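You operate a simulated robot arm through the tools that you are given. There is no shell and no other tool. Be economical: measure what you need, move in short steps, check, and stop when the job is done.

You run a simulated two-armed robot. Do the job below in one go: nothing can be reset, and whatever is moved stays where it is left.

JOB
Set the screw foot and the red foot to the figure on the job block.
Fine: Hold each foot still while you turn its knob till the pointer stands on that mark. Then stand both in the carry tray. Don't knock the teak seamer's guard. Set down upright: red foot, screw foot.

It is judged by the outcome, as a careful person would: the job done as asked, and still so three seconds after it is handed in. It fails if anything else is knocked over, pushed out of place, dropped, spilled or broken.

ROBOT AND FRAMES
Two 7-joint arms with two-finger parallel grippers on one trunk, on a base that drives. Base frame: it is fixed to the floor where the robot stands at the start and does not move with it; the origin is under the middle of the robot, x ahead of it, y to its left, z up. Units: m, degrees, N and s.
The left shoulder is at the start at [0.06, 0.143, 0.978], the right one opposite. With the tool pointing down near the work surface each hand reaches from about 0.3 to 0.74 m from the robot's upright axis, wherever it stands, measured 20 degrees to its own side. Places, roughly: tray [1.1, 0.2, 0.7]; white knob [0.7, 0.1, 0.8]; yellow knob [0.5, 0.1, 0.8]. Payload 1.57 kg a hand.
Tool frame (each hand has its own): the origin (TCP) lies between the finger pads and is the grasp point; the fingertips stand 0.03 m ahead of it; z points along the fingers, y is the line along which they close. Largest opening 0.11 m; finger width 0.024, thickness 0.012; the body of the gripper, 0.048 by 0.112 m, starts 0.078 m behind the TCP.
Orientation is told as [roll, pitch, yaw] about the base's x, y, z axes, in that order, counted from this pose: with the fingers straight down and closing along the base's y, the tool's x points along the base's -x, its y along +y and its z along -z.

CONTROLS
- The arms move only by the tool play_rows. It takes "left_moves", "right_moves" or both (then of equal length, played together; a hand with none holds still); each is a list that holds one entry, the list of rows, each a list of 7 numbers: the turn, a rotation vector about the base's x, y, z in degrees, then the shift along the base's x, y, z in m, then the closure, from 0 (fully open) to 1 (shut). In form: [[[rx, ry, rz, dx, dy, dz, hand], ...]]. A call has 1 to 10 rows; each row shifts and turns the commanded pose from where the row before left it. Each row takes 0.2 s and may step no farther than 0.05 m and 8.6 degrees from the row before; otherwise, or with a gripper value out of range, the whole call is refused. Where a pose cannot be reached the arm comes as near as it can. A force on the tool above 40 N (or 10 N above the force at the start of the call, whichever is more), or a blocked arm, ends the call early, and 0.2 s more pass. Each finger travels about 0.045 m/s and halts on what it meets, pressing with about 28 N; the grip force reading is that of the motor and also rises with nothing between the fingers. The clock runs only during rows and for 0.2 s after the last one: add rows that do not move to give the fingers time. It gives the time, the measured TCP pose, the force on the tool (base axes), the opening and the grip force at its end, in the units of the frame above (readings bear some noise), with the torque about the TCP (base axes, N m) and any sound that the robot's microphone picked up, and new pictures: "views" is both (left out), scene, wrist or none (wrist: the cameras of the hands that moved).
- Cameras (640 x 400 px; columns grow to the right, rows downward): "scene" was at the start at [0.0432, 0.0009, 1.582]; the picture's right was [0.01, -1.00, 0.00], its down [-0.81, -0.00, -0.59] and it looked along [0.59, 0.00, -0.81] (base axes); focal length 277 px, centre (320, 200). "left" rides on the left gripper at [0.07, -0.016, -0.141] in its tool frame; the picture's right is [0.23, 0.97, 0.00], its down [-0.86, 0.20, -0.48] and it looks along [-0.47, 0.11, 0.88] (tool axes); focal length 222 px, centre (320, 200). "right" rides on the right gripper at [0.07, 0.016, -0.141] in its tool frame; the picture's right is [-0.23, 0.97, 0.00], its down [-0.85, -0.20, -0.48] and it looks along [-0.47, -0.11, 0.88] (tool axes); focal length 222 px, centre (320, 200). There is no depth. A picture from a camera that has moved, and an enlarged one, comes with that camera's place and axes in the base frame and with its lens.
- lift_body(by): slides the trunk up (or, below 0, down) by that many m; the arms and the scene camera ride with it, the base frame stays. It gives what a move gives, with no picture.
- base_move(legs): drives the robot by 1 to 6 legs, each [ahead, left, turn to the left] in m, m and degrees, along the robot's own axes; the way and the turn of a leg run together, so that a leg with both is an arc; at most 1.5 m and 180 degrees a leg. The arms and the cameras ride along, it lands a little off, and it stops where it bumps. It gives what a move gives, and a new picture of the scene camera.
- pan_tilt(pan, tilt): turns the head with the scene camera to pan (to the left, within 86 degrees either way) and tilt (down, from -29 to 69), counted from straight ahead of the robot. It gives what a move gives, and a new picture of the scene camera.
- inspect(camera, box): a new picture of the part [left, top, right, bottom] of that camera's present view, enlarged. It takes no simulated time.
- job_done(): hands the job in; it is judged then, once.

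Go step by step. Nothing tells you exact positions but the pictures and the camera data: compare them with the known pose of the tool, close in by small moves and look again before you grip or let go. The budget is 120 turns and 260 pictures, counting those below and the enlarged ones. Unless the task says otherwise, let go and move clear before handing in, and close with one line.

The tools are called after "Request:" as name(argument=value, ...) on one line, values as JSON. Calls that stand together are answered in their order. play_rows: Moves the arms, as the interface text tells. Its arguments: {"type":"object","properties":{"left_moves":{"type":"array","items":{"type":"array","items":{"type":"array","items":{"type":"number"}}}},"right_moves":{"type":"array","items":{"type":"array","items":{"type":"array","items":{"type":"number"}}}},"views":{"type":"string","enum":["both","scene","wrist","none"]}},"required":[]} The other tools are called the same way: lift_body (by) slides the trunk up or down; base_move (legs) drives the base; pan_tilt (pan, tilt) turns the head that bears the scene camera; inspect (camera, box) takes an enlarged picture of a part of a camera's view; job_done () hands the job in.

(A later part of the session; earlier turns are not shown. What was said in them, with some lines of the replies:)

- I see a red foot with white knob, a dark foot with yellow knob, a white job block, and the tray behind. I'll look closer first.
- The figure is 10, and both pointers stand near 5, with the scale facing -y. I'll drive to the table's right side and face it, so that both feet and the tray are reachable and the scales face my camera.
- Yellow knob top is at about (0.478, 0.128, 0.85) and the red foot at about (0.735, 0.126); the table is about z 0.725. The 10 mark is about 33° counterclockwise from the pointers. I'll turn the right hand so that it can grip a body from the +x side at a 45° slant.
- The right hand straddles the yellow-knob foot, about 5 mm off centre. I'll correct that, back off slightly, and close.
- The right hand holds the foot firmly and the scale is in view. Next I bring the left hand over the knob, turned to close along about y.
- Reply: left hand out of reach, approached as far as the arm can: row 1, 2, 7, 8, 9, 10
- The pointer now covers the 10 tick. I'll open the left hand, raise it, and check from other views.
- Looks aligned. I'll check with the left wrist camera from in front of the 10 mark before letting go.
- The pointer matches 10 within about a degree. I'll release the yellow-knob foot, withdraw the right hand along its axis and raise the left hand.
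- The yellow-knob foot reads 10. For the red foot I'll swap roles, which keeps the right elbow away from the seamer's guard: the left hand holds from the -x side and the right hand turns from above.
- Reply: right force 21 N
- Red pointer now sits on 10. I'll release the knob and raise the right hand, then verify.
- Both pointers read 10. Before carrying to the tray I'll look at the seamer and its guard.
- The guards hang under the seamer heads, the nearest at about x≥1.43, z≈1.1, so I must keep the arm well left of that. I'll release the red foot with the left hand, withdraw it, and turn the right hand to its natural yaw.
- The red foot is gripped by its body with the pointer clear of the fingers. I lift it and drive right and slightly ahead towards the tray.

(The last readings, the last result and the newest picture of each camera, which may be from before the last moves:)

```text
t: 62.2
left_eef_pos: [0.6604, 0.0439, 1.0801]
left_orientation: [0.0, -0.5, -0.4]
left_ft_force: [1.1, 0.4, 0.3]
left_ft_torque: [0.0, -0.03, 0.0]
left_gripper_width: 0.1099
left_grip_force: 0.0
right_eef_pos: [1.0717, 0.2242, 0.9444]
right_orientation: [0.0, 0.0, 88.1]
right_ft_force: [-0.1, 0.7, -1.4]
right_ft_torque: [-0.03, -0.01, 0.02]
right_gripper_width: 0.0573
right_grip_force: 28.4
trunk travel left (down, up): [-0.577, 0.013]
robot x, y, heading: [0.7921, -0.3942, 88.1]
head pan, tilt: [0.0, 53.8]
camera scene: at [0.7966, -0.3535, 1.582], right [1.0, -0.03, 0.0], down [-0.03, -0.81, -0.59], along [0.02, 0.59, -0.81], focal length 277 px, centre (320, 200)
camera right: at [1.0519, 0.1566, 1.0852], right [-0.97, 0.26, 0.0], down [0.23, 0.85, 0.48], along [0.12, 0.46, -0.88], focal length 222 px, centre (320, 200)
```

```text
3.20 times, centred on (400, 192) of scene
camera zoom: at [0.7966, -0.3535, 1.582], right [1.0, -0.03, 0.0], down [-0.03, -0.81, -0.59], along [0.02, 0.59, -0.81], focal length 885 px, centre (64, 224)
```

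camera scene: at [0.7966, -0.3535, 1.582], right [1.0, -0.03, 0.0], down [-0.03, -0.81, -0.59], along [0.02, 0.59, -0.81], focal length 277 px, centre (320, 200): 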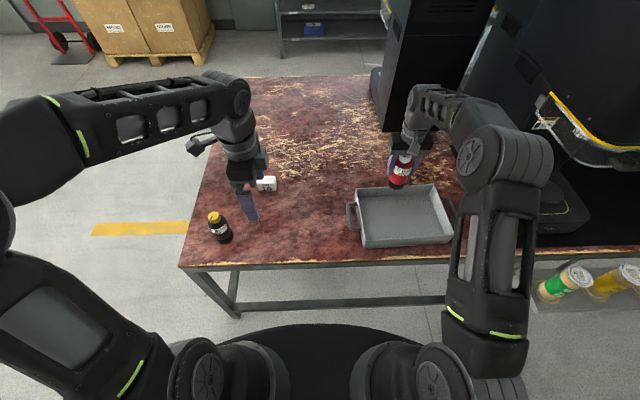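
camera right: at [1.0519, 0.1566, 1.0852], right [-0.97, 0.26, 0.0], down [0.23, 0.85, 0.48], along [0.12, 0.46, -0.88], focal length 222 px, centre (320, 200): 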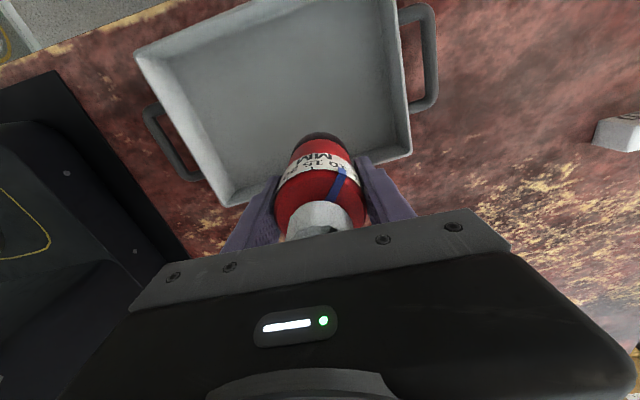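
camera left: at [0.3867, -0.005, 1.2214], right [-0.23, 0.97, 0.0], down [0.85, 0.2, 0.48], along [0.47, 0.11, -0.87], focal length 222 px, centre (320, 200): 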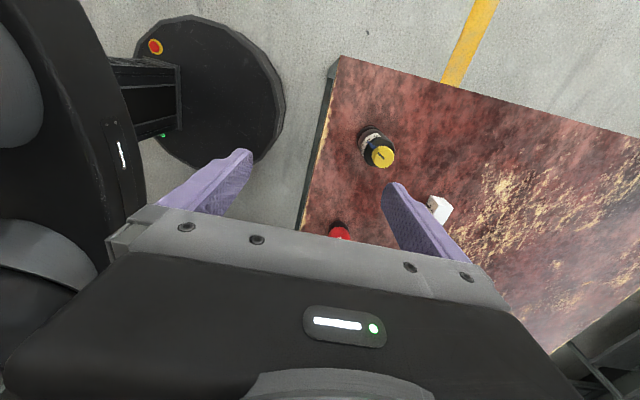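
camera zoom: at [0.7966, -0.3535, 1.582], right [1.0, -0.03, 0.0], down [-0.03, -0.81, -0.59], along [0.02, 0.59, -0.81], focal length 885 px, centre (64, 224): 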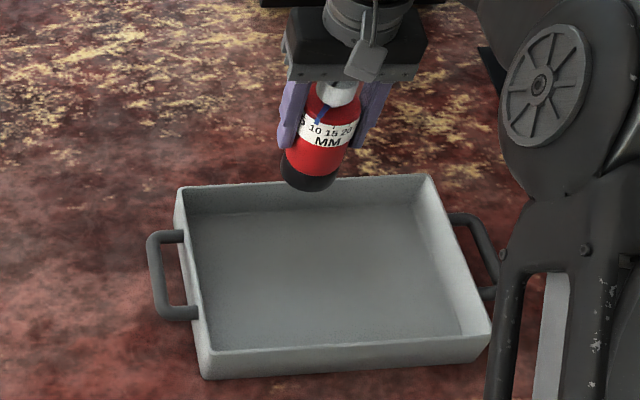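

The red foot hangs upright over the back half of the tray, clear of the walls and guard. I'll lower it.

Request:
play_rows(right_moves=[[[0, 0, 0, 0, 0, -0.04, 1], [0, 0, 0, 0, 0, -0.04, 1], [0, 0, 0, 0, 0, -0.04, 1], [0, 0, 0, 0, 0, -0.015, 1], [0, 0, 0, 0, 0, 0, 1]]], views="none")

Request:
play_rows(right_moves=[[[0, 0, 0, 0, 0, -0.002, 1], [0, 0, 0, 0, 0, -0.002, 1], [0, 0, 0, 0, 0, 0, 1]]], views="scene")

Request:
inspect(camera="scene", box=[345, 150, 465, 255])

```text
t: 63.4
left_eef_pos: [0.6605, 0.0446, 1.0797]
left_orientation: [0.1, -0.4, -0.4]
left_ft_force: [0.3, 0.2, 0.0]
left_ft_torque: [0.01, 0.03, 0.02]
left_gripper_width: 0.1098
left_grip_force: 0.0
right_eef_pos: [1.0696, 0.2281, 0.8104]
right_orientation: [0.0, -0.1, 88.0]
right_ft_force: [0.4, -0.1, -1.3]
right_ft_torque: [0.01, 0.0, 0.0]
right_gripper_width: 0.0573
right_grip_force: 27.9
trunk travel left (down, up): [-0.577, 0.013]
robot x, y, heading: [0.7948, -0.401, 88.0]
head pan, tilt: [0.0, 53.8]
```

```text
t: 64.2
left_eef_pos: [0.6607, 0.0458, 1.0794]
left_orientation: [0.0, -0.6, -0.4]
left_ft_force: [-0.4, -0.7, 0.6]
left_ft_torque: [0.02, -0.01, 0.03]
left_gripper_width: 0.1101
left_grip_force: 0.0
right_eef_pos: [1.0691, 0.2251, 0.8046]
right_orientation: [-0.1, 0.0, 88.0]
right_ft_force: [-0.9, -0.2, -0.9]
right_ft_torque: [0.01, -0.04, 0.0]
right_gripper_width: 0.0571
right_grip_force: 27.7
trunk travel left (down, up): [-0.577, 0.013]
robot x, y, heading: [0.7944, -0.3952, 88.0]
head pan, tilt: [0.0, 53.8]
camera scene: at [0.797, -0.3533, 1.582], right [1.0, -0.03, 0.0], down [-0.03, -0.81, -0.59], along [0.02, 0.59, -0.81], focal length 277 px, centre (320, 200)
```

scene: 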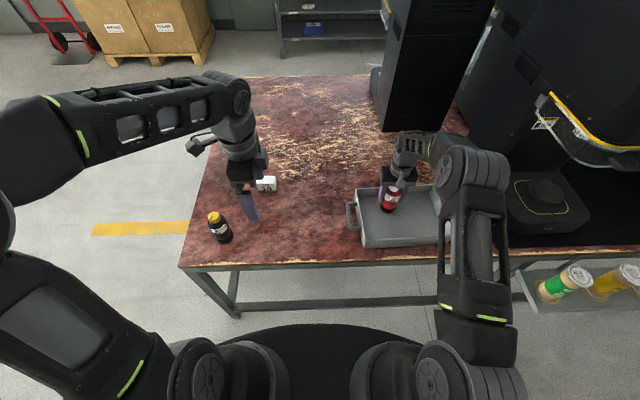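

```text
3.81 times, centred on (405, 202) of scene
camera zoom: at [0.797, -0.3533, 1.582], right [1.0, -0.03, 0.0], down [-0.03, -0.81, -0.59], along [0.02, 0.59, -0.81], focal length 1054 px, centre (-4, 190)
```

zoom: 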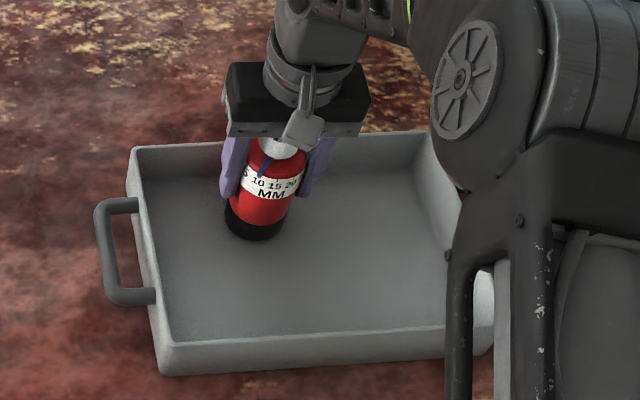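

Request:
play_rows(right_moves=[[[0, 0, 0, 0, 0, -0.0015, 1], [0, 0, 0, 0, 0, -0.0015, 1], [0, 0, 0, 0, 0, 0, 1]]], views="none")

```text
t: 65.0
left_eef_pos: [0.66, 0.0452, 1.0801]
left_orientation: [0.0, -0.6, -0.4]
left_ft_force: [-0.3, 0.1, 0.6]
left_ft_torque: [0.02, 0.02, -0.01]
left_gripper_width: 0.1101
left_grip_force: 0.1
right_eef_pos: [1.0702, 0.2269, 0.8011]
right_orientation: [0.0, -0.1, 88.0]
right_ft_force: [0.0, -0.1, -1.5]
right_ft_torque: [0.03, 0.0, 0.02]
right_gripper_width: 0.0575
right_grip_force: 28.2
trunk travel left (down, up): [-0.577, 0.013]
robot x, y, heading: [0.7965, -0.401, 88.2]
head pan, tilt: [0.0, 53.8]
```

Request:
play_rows(right_moves=[[[0, 0, 0, 0, 0, -0.0015, 1], [0, 0, 0, 0, 0, -0.001, 1], [0, 0, 0, 0, 0, 0, 1]]], views="none")

```text
t: 65.8
left_eef_pos: [0.66, 0.0438, 1.081]
left_orientation: [0.0, -0.5, -0.3]
left_ft_force: [-0.2, -0.1, 1.2]
left_ft_torque: [0.02, -0.03, 0.0]
left_gripper_width: 0.1103
left_grip_force: 0.1
right_eef_pos: [1.0702, 0.226, 0.802]
right_orientation: [0.0, -0.1, 88.0]
right_ft_force: [-0.4, -0.8, 6.5]
right_ft_torque: [-0.17, 0.08, 0.01]
right_gripper_width: 0.0577
right_grip_force: 27.8
trunk travel left (down, up): [-0.577, 0.013]
robot x, y, heading: [0.8023, -0.3949, 88.1]
head pan, tilt: [0.0, 53.8]
```

Contact with the tray floor. I'll let go and rise straight up.

Request:
play_rows(right_moves=[[[0, 0, 0, 0, 0, 0, 0.4], [0, 0, 0, 0, 0, 0, 0.15], [0, 0, 0, 0, 0, 0, 0.15], [0, 0, 0, 0, 0, 0, 0.15], [0, 0, 0, 0, 0, 0.04, 0.15], [0, 0, 0, 0, 0, 0.05, 0.15], [0, 0, 0, 0, 0, 0.05, 0.15], [0, 0, 0, 0, 0, 0.03, 0.15]]], views="both")

Request:
inspect(camera="scene", box=[345, 150, 465, 255])

```text
t: 67.6
left_eef_pos: [0.6606, 0.0453, 1.0809]
left_orientation: [-0.1, -0.5, -0.3]
left_ft_force: [-0.9, 0.8, -0.2]
left_ft_torque: [0.04, 0.05, 0.0]
left_gripper_width: 0.11
left_grip_force: 0.1
right_eef_pos: [1.0703, 0.2232, 0.9683]
right_orientation: [0.0, 0.0, 88.1]
right_ft_force: [0.4, -0.9, 0.4]
right_ft_torque: [-0.01, 0.01, 0.01]
right_gripper_width: 0.0937
right_grip_force: 0.1
trunk travel left (down, up): [-0.577, 0.013]
robot x, y, heading: [0.7959, -0.3962, 88.0]
head pan, tilt: [0.0, 53.8]
camera scene: at [0.7969, -0.3538, 1.582], right [1.0, -0.03, 0.0], down [-0.03, -0.81, -0.59], along [0.02, 0.59, -0.81], focal length 277 px, centre (320, 200)
camera right: at [1.0519, 0.1548, 1.1102], right [-0.97, 0.26, 0.0], down [0.23, 0.85, 0.48], along [0.12, 0.46, -0.88], focal length 222 px, centre (320, 200)
```

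scene: 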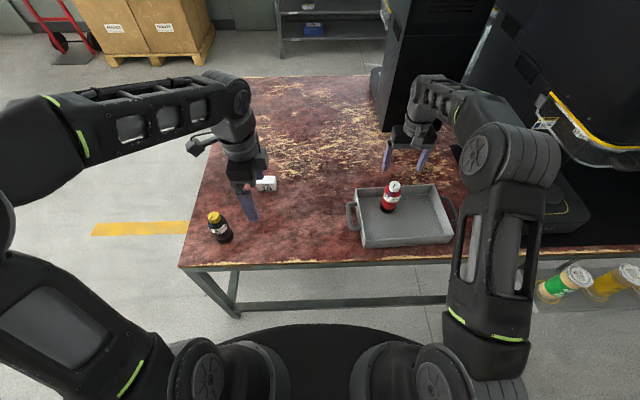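
right: 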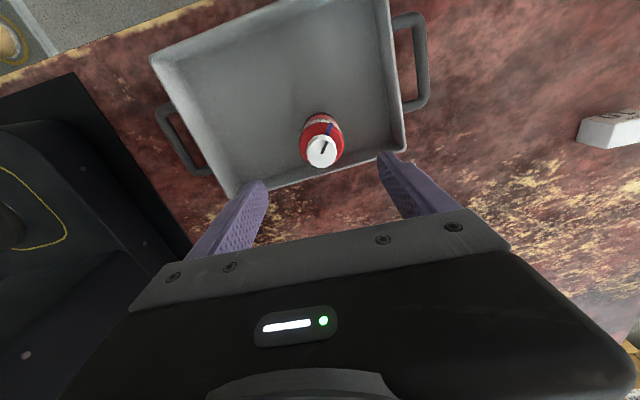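

```text
3.81 times, centred on (405, 202) of scene
camera zoom: at [0.7969, -0.3538, 1.582], right [1.0, -0.03, 0.0], down [-0.03, -0.81, -0.59], along [0.02, 0.59, -0.81], focal length 1054 px, centre (-4, 190)
```

zoom: 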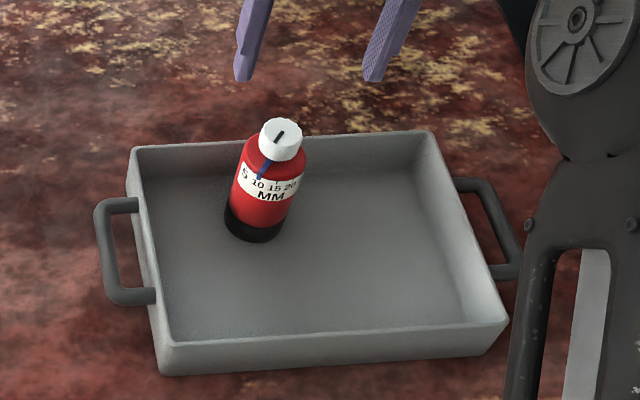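

The red foot stands upright in the tray. Now I bring the arms back and drive left to fetch the yellow-knob foot with the right hand.

Request:
play_rows(right_moves=[[[0, 0, 0, -0.03, -0.015, 0.02, 0.15], [0, 0, 0, -0.035, -0.02, 0.02, 0.15], [0, 0, 0, -0.035, -0.02, 0.02, 0.1], [0, 0, 0, -0.035, -0.02, 0.02, 0]]], left_moves=[[[0, 0, 0, -0.03, 0, 0, 0], [0, 0, 0, -0.04, 0, 0, 0], [0, 0, 0, -0.04, 0, 0, 0], [0, 0, 0, -0.02, 0, 0, 0]]], views="none")

Request:
base_move(legs=[[0, 0.27, 0]])

```text
t: 68.6
left_eef_pos: [0.5301, 0.0436, 1.081]
left_orientation: [0.0, -0.5, -0.3]
left_ft_force: [0.5, 0.0, -0.3]
left_ft_torque: [0.0, -0.02, 0.01]
left_gripper_width: 0.1102
left_grip_force: 0.0
right_eef_pos: [0.9349, 0.1508, 1.0477]
right_orientation: [0.0, -0.1, 88.1]
right_ft_force: [0.4, -0.2, -0.9]
right_ft_torque: [0.03, -0.02, 0.0]
right_gripper_width: 0.11
right_grip_force: 0.1
trunk travel left (down, up): [-0.577, 0.013]
robot x, y, heading: [0.7977, -0.3986, 88.0]
head pan, tilt: [0.0, 53.8]
```

```text
t: 70.5
left_eef_pos: [0.2574, 0.0538, 1.0811]
left_orientation: [0.0, -0.6, -0.3]
left_ft_force: [0.2, 0.3, -0.8]
left_ft_torque: [0.0, -0.01, 0.0]
left_gripper_width: 0.11
left_grip_force: 0.1
right_eef_pos: [0.6623, 0.1607, 1.0473]
right_orientation: [-0.2, 0.0, 88.2]
right_ft_force: [-0.4, 0.8, -0.1]
right_ft_torque: [-0.03, -0.04, -0.01]
right_gripper_width: 0.1101
right_grip_force: 0.1
trunk travel left (down, up): [-0.577, 0.013]
robot x, y, heading: [0.5204, -0.3873, 88.1]
head pan, tilt: [0.0, 53.8]
camera scene: at [0.5232, -0.3442, 1.582], right [1.0, -0.03, 0.0], down [-0.03, -0.81, -0.59], along [0.02, 0.59, -0.81], focal length 277 px, centre (320, 200)
```

scene: 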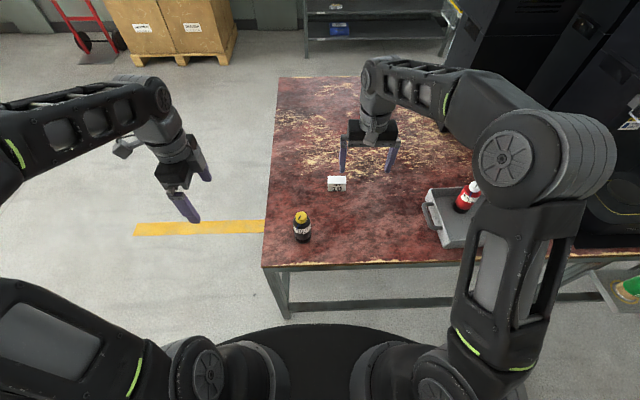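

Request:
play_rows(right_moves=[[[0, 0, 0, -0.046, -0.008, 0, 0], [0, 0, 0, -0.046, -0.008, 0, 0], [0, 0, 0, -0.046, -0.008, 0, 0], [0, 0, 0, -0.0455, -0.0095, 0, 0], [0, 0, 0, 0, 0, -0.047, 0], [0, 0, 0, 0, 0, -0.047, 0], [0, 0, 0, 0, 0, -0.047, 0], [0, 0, 0, 0, 0, 0, 0]]], views="none")

Request:
inspect(camera="right", box=[220, 80, 420, 230])

Request:
inspect(camera="scene", box=[262, 162, 352, 252])

```text
t: 72.3
left_eef_pos: [0.2572, 0.0527, 1.0797]
left_orientation: [0.0, -0.4, -0.4]
left_ft_force: [0.2, 0.4, -0.4]
left_ft_torque: [0.01, -0.03, 0.0]
left_gripper_width: 0.1102
left_grip_force: 0.1
right_eef_pos: [0.4788, 0.1282, 0.9039]
right_orientation: [0.0, -0.1, 88.0]
right_ft_force: [-0.9, -0.2, -0.7]
right_ft_torque: [0.02, 0.0, 0.01]
right_gripper_width: 0.1098
right_grip_force: 0.0
trunk travel left (down, up): [-0.577, 0.013]
robot x, y, heading: [0.5237, -0.3862, 88.3]
head pan, tilt: [0.0, 53.8]
```

```text
2.67 times, centred on (320, 155) of right
camera zoom: at [0.46, 0.0584, 1.0456], right [-0.97, 0.26, 0.0], down [0.23, 0.85, 0.48], along [0.12, 0.46, -0.88], focal length 592 px, centre (320, 320)
```

zoom: 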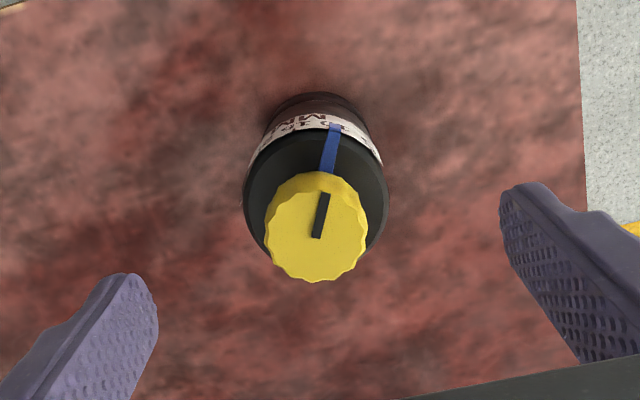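

```text
4.44 times, centred on (307, 207) of scene
camera zoom: at [0.5243, -0.3448, 1.5821], right [1.0, -0.03, 0.0], down [-0.03, -0.81, -0.59], along [0.02, 0.59, -0.81], focal length 1229 px, centre (378, 169)
```

zoom: 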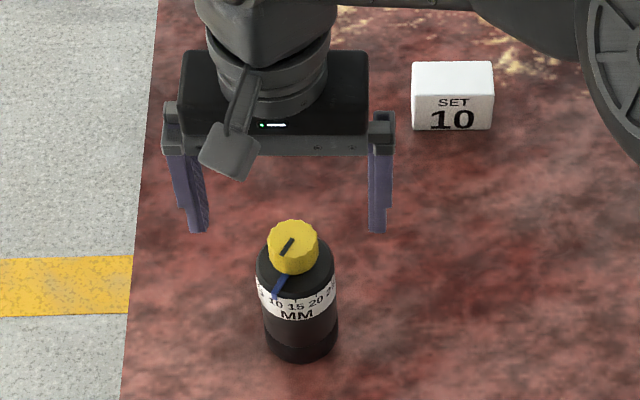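

Request:
play_rows(right_moves=[[[0, 0, 0, 0.0003, -0.0015, -0.037, 0], [0, 0, 0, 0, 0, -0.036, 0], [0, 0, 0, 0, 0, -0.036, 0], [0, 0, 0, 0, 0, 0, 0.3], [0, 0, 0, 0, 0, 0, 0.4], [0, 0, 0, 0, 0, 0, 1], [0, 0, 0, 0, 0, 0, 1], [0, 0, 0, 0, 0, 0, 1], [0, 0, 0, 0, 0, 0, 1]]], views="none")

Request:
inspect(camera="scene", box=[272, 182, 332, 252])

```text
t: 74.3
left_eef_pos: [0.2568, 0.0526, 1.0801]
left_orientation: [0.0, -0.5, -0.4]
left_ft_force: [0.0, -0.4, -0.4]
left_ft_torque: [0.01, -0.01, 0.04]
left_gripper_width: 0.1103
left_grip_force: 0.0
right_eef_pos: [0.476, 0.1257, 0.7952]
right_orientation: [0.0, 0.0, 88.1]
right_ft_force: [0.4, -1.0, 0.1]
right_ft_torque: [-0.04, -0.04, -0.02]
right_gripper_width: 0.057
right_grip_force: 28.6
trunk travel left (down, up): [-0.577, 0.013]
robot x, y, heading: [0.5224, -0.3893, 87.8]
head pan, tilt: [0.0, 53.8]
```

```text
5.71 times, centred on (302, 217) of scene
camera zoom: at [0.5244, -0.3443, 1.582], right [1.0, -0.03, 0.0], down [-0.03, -0.81, -0.59], along [0.02, 0.59, -0.81], focal length 1581 px, centre (423, 103)
```

zoom: 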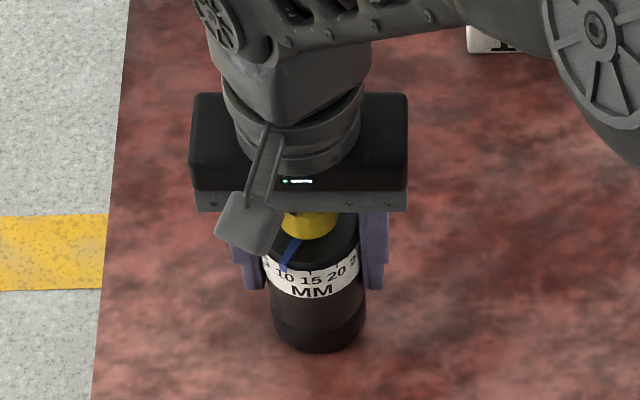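

Request:
play_rows(right_moves=[[[0, 0, 0, 0, 0, 0.03, 1], [0, 0, 0, 0, 0, 0.04, 1], [0, 0, 0, 0, 0, 0.04, 1], [0, 0, 0, 0, 0, 0.04, 1], [0, 0, 0, 0.04, 0, 0, 1], [0, 0, 0, 0.045, 0, 0, 1], [0, 0, 0, 0.045, 0, 0, 1], [0, 0, 0, 0.045, 0, 0, 1], [0, 0, 0, 0, 0, 0, 1]]], views="none")

Request:
base_move(legs=[[0, -0.27, 0]])

```text
t: 76.3
left_eef_pos: [0.2575, 0.0521, 1.0788]
left_orientation: [0.0, -0.5, -0.3]
left_ft_force: [-0.1, -0.4, -0.6]
left_ft_torque: [0.01, -0.03, 0.0]
left_gripper_width: 0.11
left_grip_force: 0.0
right_eef_pos: [0.6545, 0.1288, 0.9501]
right_orientation: [0.0, -0.1, 88.1]
right_ft_force: [0.0, 0.0, -0.8]
right_ft_torque: [-0.01, -0.01, 0.03]
right_gripper_width: 0.0574
right_grip_force: 27.9
trunk travel left (down, up): [-0.577, 0.013]
robot x, y, heading: [0.5226, -0.3867, 88.2]
head pan, tilt: [0.0, 53.8]
```

```text
t: 78.2
left_eef_pos: [0.5358, 0.0438, 1.0809]
left_orientation: [0.0, -0.4, -0.4]
left_ft_force: [-0.1, -0.6, 0.1]
left_ft_torque: [0.02, 0.03, 0.0]
left_gripper_width: 0.11
left_grip_force: 0.1
right_eef_pos: [0.933, 0.1193, 0.9496]
right_orientation: [0.0, 0.0, 88.0]
right_ft_force: [-0.2, 0.5, -1.5]
right_ft_torque: [-0.01, 0.02, 0.0]
right_gripper_width: 0.0571
right_grip_force: 28.7
trunk travel left (down, up): [-0.577, 0.013]
robot x, y, heading: [0.7996, -0.3977, 88.0]
head pan, tilt: [0.0, 53.8]
camera scene: at [0.8022, -0.3536, 1.582], right [1.0, -0.03, 0.0], down [-0.03, -0.81, -0.59], along [0.02, 0.59, -0.81], focal length 277 px, centre (320, 200)
```

scene: 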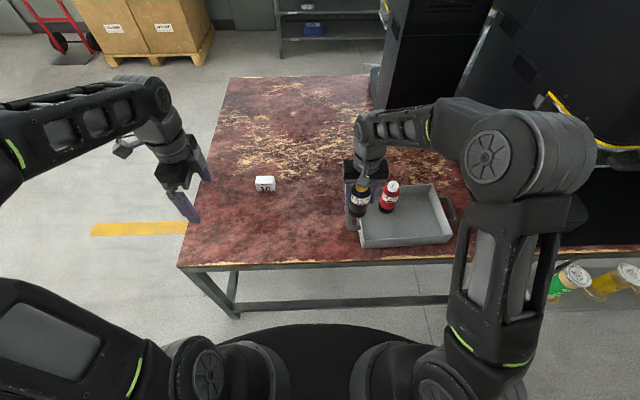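

Request:
play_rows(right_moves=[[[0, 0, 0, 0.03, 0.004, 0.005, 1], [0, 0, 0, 0.03, 0.004, 0.005, 1], [0, 0, 0, 0.03, 0.004, 0, 1], [0, 0, 0, 0, 0, 0, 1]]], views="scene")

```text
t: 79.2
left_eef_pos: [0.5344, 0.0443, 1.0814]
left_orientation: [0.0, -0.5, -0.4]
left_ft_force: [0.8, 0.3, -0.5]
left_ft_torque: [0.02, -0.01, 0.0]
left_gripper_width: 0.1099
left_grip_force: 0.1
right_eef_pos: [1.0231, 0.1313, 0.959]
right_orientation: [0.1, 0.0, 88.0]
right_ft_force: [-0.6, 0.0, -1.5]
right_ft_torque: [0.02, 0.02, -0.03]
right_gripper_width: 0.0574
right_grip_force: 27.7
trunk travel left (down, up): [-0.577, 0.013]
robot x, y, heading: [0.8026, -0.3944, 88.0]
head pan, tilt: [0.0, 53.8]
camera scene: at [0.8003, -0.3537, 1.582], right [1.0, -0.03, 0.0], down [-0.03, -0.81, -0.59], along [0.02, 0.59, -0.81], focal length 277 px, centre (320, 200)
```

scene: 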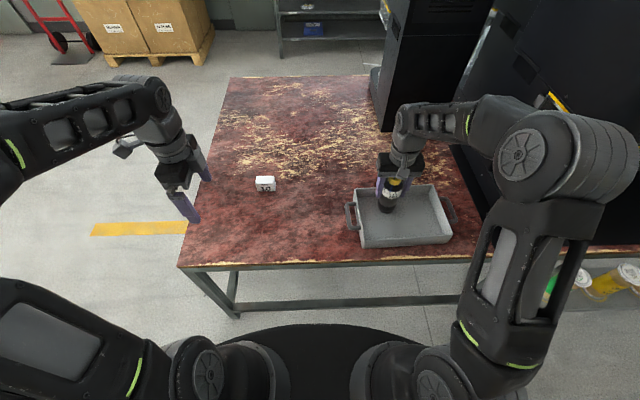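

Pulling in the arm bulges the elbow outward toward the guard side, so I'll back the base off a little and extend the arm instead.

Request:
base_move(legs=[[-0.05, 0.05, 0]])

Request:
play_rows(right_moves=[[[0, 0, 0, 0.02, 0.017, 0, 1], [0, 0, 0, 0.025, 0.017, 0, 1], [0, 0, 0, 0.025, 0.017, 0, 1], [0, 0, 0, 0.025, 0.017, 0, 1], [0, 0, 0, 0, 0, 0, 1]]], views="both")

```text
t: 80.2
left_eef_pos: [0.481, -0.0041, 1.0802]
left_orientation: [0.0, -0.6, -0.6]
left_ft_force: [-0.7, -1.1, 0.0]
left_ft_torque: [0.02, -0.03, 0.01]
left_gripper_width: 0.1101
left_grip_force: 0.0
right_eef_pos: [0.9692, 0.0841, 0.9598]
right_orientation: [0.0, -0.1, 88.1]
right_ft_force: [-0.2, 0.1, -1.6]
right_ft_torque: [0.0, -0.07, 0.01]
right_gripper_width: 0.0574
right_grip_force: 27.9
trunk travel left (down, up): [-0.577, 0.013]
robot x, y, heading: [0.7444, -0.4488, 88.1]
head pan, tilt: [0.0, 53.8]
camera scene: at [0.7463, -0.4027, 1.5821], right [1.0, -0.04, 0.0], down [-0.03, -0.81, -0.59], along [0.02, 0.59, -0.81], focal length 277 px, centre (320, 200)
```

scene: 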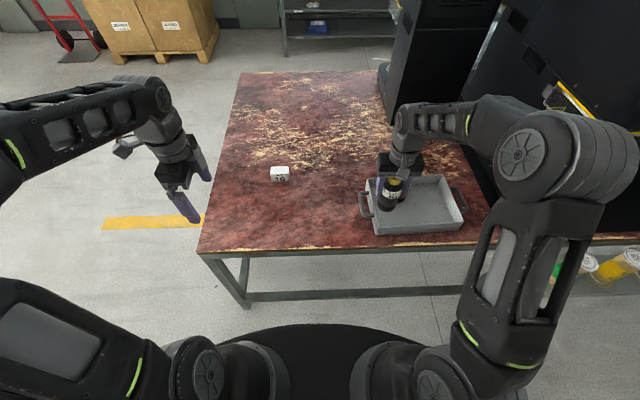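

```text
t: 81.5
left_eef_pos: [0.4829, -0.0038, 1.0811]
left_orientation: [0.0, -0.5, -0.5]
left_ft_force: [-0.4, 0.1, -1.0]
left_ft_torque: [0.02, -0.04, 0.01]
left_gripper_width: 0.11
left_grip_force: 0.0
right_eef_pos: [1.0629, 0.153, 0.9573]
right_orientation: [0.1, 0.0, 88.0]
right_ft_force: [0.0, -0.5, -0.9]
right_ft_torque: [-0.02, 0.0, 0.01]
right_gripper_width: 0.0574
right_grip_force: 28.3
trunk travel left (down, up): [-0.577, 0.013]
robot x, y, heading: [0.7479, -0.447, 88.1]
head pan, tilt: [0.0, 53.8]
camera scene: at [0.7475, -0.4016, 1.5821], right [1.0, -0.04, 0.0], down [-0.03, -0.81, -0.59], along [0.02, 0.59, -0.81], focal length 277 px, centre (320, 200)
camera right: at [1.0436, 0.0841, 1.099], right [-0.97, 0.26, 0.0], down [0.23, 0.85, 0.48], along [0.12, 0.46, -0.88], focal length 222 px, centre (320, 200)
```

scene: 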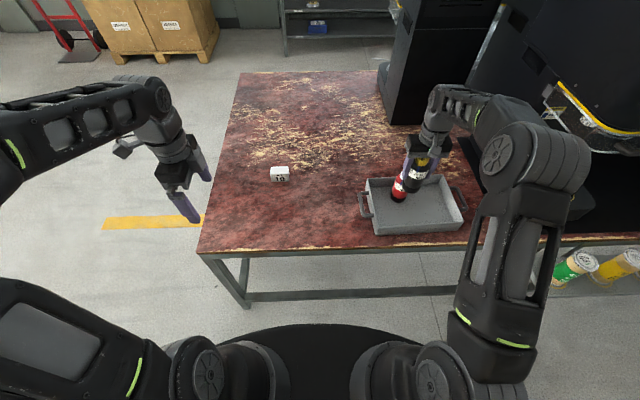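
right: 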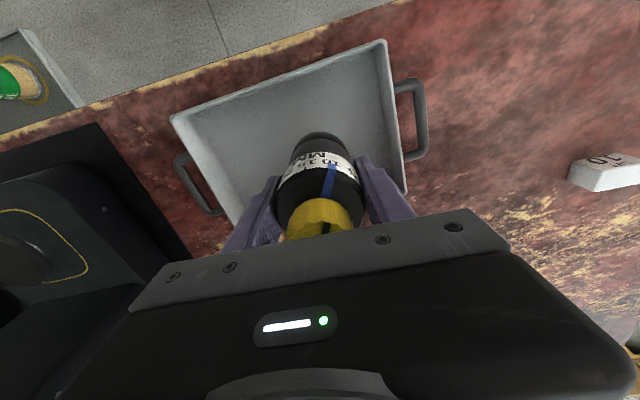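

Request:
play_rows(right_moves=[[[0, 0, 0, 0.035, -0.003, 0, 1], [0, 0, 0, 0.035, -0.003, 0, 1], [0, 0, 0, 0, 0, 0, 1]]], views="scene")

Request:
inspect(camera="scene", box=[350, 130, 480, 245])

```text
t: 82.2
left_eef_pos: [0.4817, -0.0036, 1.0812]
left_orientation: [-0.1, -0.6, -0.5]
left_ft_force: [-0.1, 0.3, 1.1]
left_ft_torque: [-0.01, 0.0, 0.0]
left_gripper_width: 0.11
left_grip_force: 0.0
right_eef_pos: [1.1331, 0.1471, 0.9589]
right_orientation: [-0.1, -0.1, 88.0]
right_ft_force: [-0.5, -0.6, -2.1]
right_ft_torque: [-0.03, -0.03, 0.02]
right_gripper_width: 0.0574
right_grip_force: 28.3
trunk travel left (down, up): [-0.577, 0.013]
robot x, y, heading: [0.741, -0.4483, 87.9]
head pan, tilt: [0.0, 53.8]
camera scene: at [0.7474, -0.4013, 1.582], right [1.0, -0.04, 0.0], down [-0.03, -0.81, -0.59], along [0.02, 0.59, -0.81], focal length 277 px, centre (320, 200)
```

scene: 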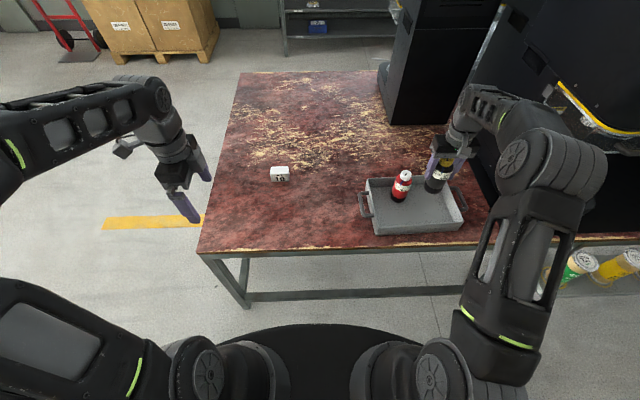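

```text
3.48 times, centred on (415, 188) of scene
camera zoom: at [0.7474, -0.4013, 1.582], right [1.0, -0.04, 0.0], down [-0.03, -0.81, -0.59], along [0.02, 0.59, -0.81], focal length 962 px, centre (-10, 244)
```

zoom: 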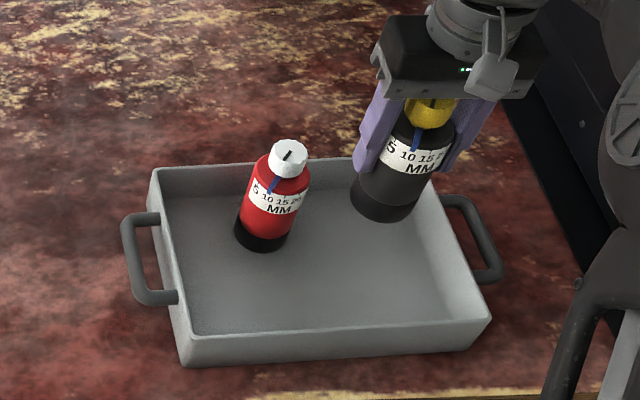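

Request:
play_rows(right_moves=[[[0, 0, 0, 0, 0.004, -0.038, 1], [0, 0, 0, 0, 0.003, -0.038, 1], [0, 0, 0, 0, 0, -0.038, 1], [0, 0, 0, 0, 0, -0.036, 1], [0, 0, 0, 0, 0, 0, 1]]], views="scene")

Request:
play_rows(right_moves=[[[0, 0, 0, 0, 0, -0.0015, 1], [0, 0, 0, 0, 0, -0.0015, 1], [0, 0, 0, 0, 0, 0, 1]]], views="none")

Request:
inspect(camera="scene", box=[350, 130, 480, 245])

```text
t: 83.5
left_eef_pos: [0.483, -0.0041, 1.0806]
left_orientation: [0.0, -0.5, -0.5]
left_ft_force: [0.8, -0.7, -0.5]
left_ft_torque: [0.01, 0.03, -0.01]
left_gripper_width: 0.1098
left_grip_force: 0.0
right_eef_pos: [1.1369, 0.1528, 0.8094]
right_orientation: [0.0, -0.1, 88.0]
right_ft_force: [-0.2, 0.5, -2.0]
right_ft_torque: [-0.02, -0.02, 0.03]
right_gripper_width: 0.0573
right_grip_force: 28.4
trunk travel left (down, up): [-0.577, 0.013]
robot x, y, heading: [0.746, -0.4451, 88.1]
head pan, tilt: [0.0, 53.8]
camera scene: at [0.7477, -0.4016, 1.5821], right [1.0, -0.04, 0.0], down [-0.03, -0.81, -0.59], along [0.02, 0.59, -0.81], focal length 277 px, centre (320, 200)
```

scene: 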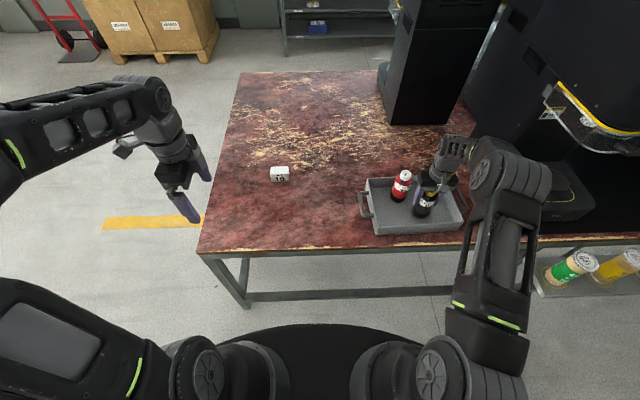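

```text
t: 84.2
left_eef_pos: [0.4825, -0.0036, 1.0805]
left_orientation: [-0.1, -0.4, -0.4]
left_ft_force: [1.0, 0.0, -0.6]
left_ft_torque: [0.01, -0.01, -0.01]
left_gripper_width: 0.1101
left_grip_force: 0.1
right_eef_pos: [1.1358, 0.153, 0.8059]
right_orientation: [0.1, 0.0, 88.1]
right_ft_force: [0.4, 0.3, -1.9]
right_ft_torque: [-0.03, -0.03, 0.01]
right_gripper_width: 0.0574
right_grip_force: 27.6
trunk travel left (down, up): [-0.577, 0.013]
robot x, y, heading: [0.7456, -0.4453, 87.7]
head pan, tilt: [0.0, 53.8]
```

```text
3.48 times, centred on (415, 188) of scene
camera zoom: at [0.7478, -0.4013, 1.582], right [1.0, -0.04, 0.0], down [-0.03, -0.81, -0.59], along [0.02, 0.59, -0.81], focal length 962 px, centre (-10, 244)
```

zoom: 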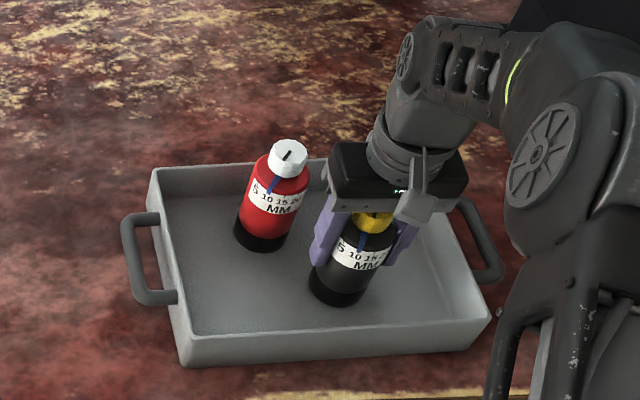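

Request:
play_rows(right_moves=[[[0, 0, 0, 0, 0, -0.0015, 1], [0, 0, 0, 0, 0, -0.0015, 1], [0, 0, 0, 0, 0, -0.001, 1], [0, 0, 0, 0, 0, 0, 1]]], views="none")

```text
t: 85.2
left_eef_pos: [0.4835, -0.0055, 1.0814]
left_orientation: [0.1, -0.5, -0.4]
left_ft_force: [-0.6, -0.4, -0.6]
left_ft_torque: [-0.01, -0.02, -0.03]
left_gripper_width: 0.1099
left_grip_force: 0.1
right_eef_pos: [1.1351, 0.1538, 0.8049]
right_orientation: [0.0, -0.3, 87.9]
right_ft_force: [5.1, -3.2, 17.7]
right_ft_torque: [-0.32, -0.15, 0.0]
right_gripper_width: 0.0574
right_grip_force: 27.7
trunk travel left (down, up): [-0.577, 0.013]
robot x, y, heading: [0.7457, -0.4437, 88.0]
head pan, tilt: [0.0, 53.8]
```

Request:
play_rows(right_moves=[[[0, 0, 0, 0, 0, 0.0015, 1], [0, 0, 0, 0, 0, 0, 0.4], [0, 0, 0, 0, 0, 0, 0.15], [0, 0, 0, 0, 0, 0, 0.15], [0, 0, 0, 0, 0, 0, 0.15], [0, 0, 0, 0, 0, 0.04, 0.15], [0, 0, 0, 0, 0, 0.05, 0.15], [0, 0, 0, 0, 0, 0.05, 0.15], [0, 0, 0, 0, 0, 0.03, 0.15]]], views="scene")

Request:
inspect(camera="scene", box=[385, 160, 445, 220])

Request:
inspect(camera="right", box=[220, 40, 420, 200])

```text
t: 87.2
left_eef_pos: [0.4818, -0.0024, 1.0802]
left_orientation: [0.0, -0.5, -0.5]
left_ft_force: [-0.6, -0.5, -0.5]
left_ft_torque: [0.0, 0.01, -0.01]
left_gripper_width: 0.1096
left_grip_force: 0.1
right_eef_pos: [1.138, 0.155, 0.9693]
right_orientation: [0.0, 0.0, 87.9]
right_ft_force: [0.4, -0.5, -0.3]
right_ft_torque: [-0.04, 0.01, -0.01]
right_gripper_width: 0.0935
right_grip_force: 0.0
trunk travel left (down, up): [-0.577, 0.013]
robot x, y, heading: [0.7441, -0.4458, 88.0]
head pan, tilt: [0.0, 53.8]
camera scene: at [0.7477, -0.4016, 1.582], right [1.0, -0.04, 0.0], down [-0.03, -0.81, -0.59], along [0.02, 0.59, -0.81], focal length 277 px, centre (320, 200)
```

scene: 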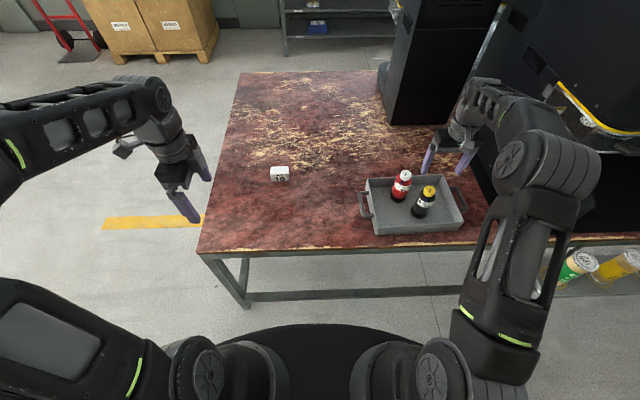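

```text
6.67 times, centred on (415, 190) of scene
camera zoom: at [0.7477, -0.4016, 1.582], right [1.0, -0.04, 0.0], down [-0.03, -0.81, -0.59], along [0.02, 0.59, -0.81], focal length 1844 px, centre (-313, 267)
```

zoom: 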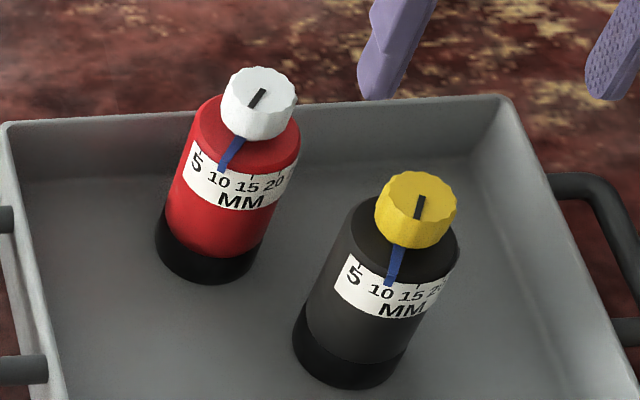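

```text
2.50 times, centred on (320, 120) of right
camera zoom: at [1.1185, 0.0867, 1.1117], right [-0.97, 0.26, 0.0], down [0.23, 0.85, 0.48], along [0.13, 0.46, -0.88], focal length 555 px, centre (320, 400)
```

zoom: 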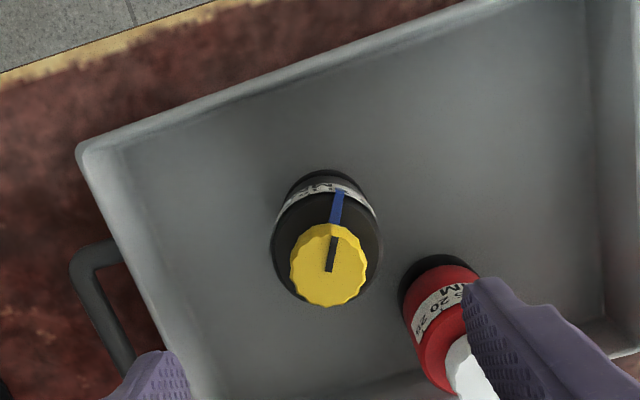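

Request:
inspect(camera="scene", box=[398, 176, 414, 188])

Request:
inspect(camera="scene", box=[416, 194, 432, 206])

```text
16.00 times, centred on (406, 182) of scene
camera zoom: at [0.7477, -0.4016, 1.582], right [1.0, -0.04, 0.0], down [-0.03, -0.81, -0.59], along [0.02, 0.59, -0.81], focal length 4426 px, centre (-1056, 488)
```

zoom: 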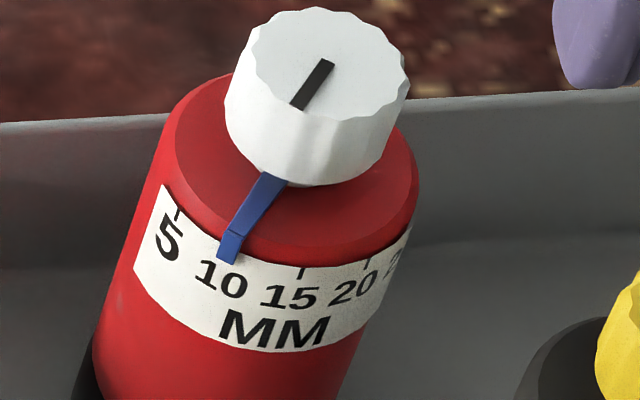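

```text
16.00 times, centred on (424, 200) of scene
camera zoom: at [0.7477, -0.4016, 1.582], right [1.0, -0.04, 0.0], down [-0.03, -0.81, -0.59], along [0.02, 0.59, -0.81], focal length 4426 px, centre (-1344, 200)
```

zoom: 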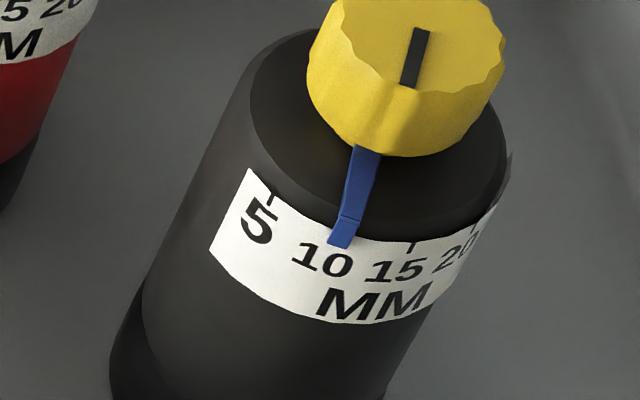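

Both feet stood upright in the carry tray, pointers on 10, hands open and clear, and the guard untouched.

Request:
job_done()

```text
The job is handed in.
```

The red foot and the screw foot are both set to 10 and standing upright in the carry tray. I released both and handed the job in. The seamer's guard was not touched.
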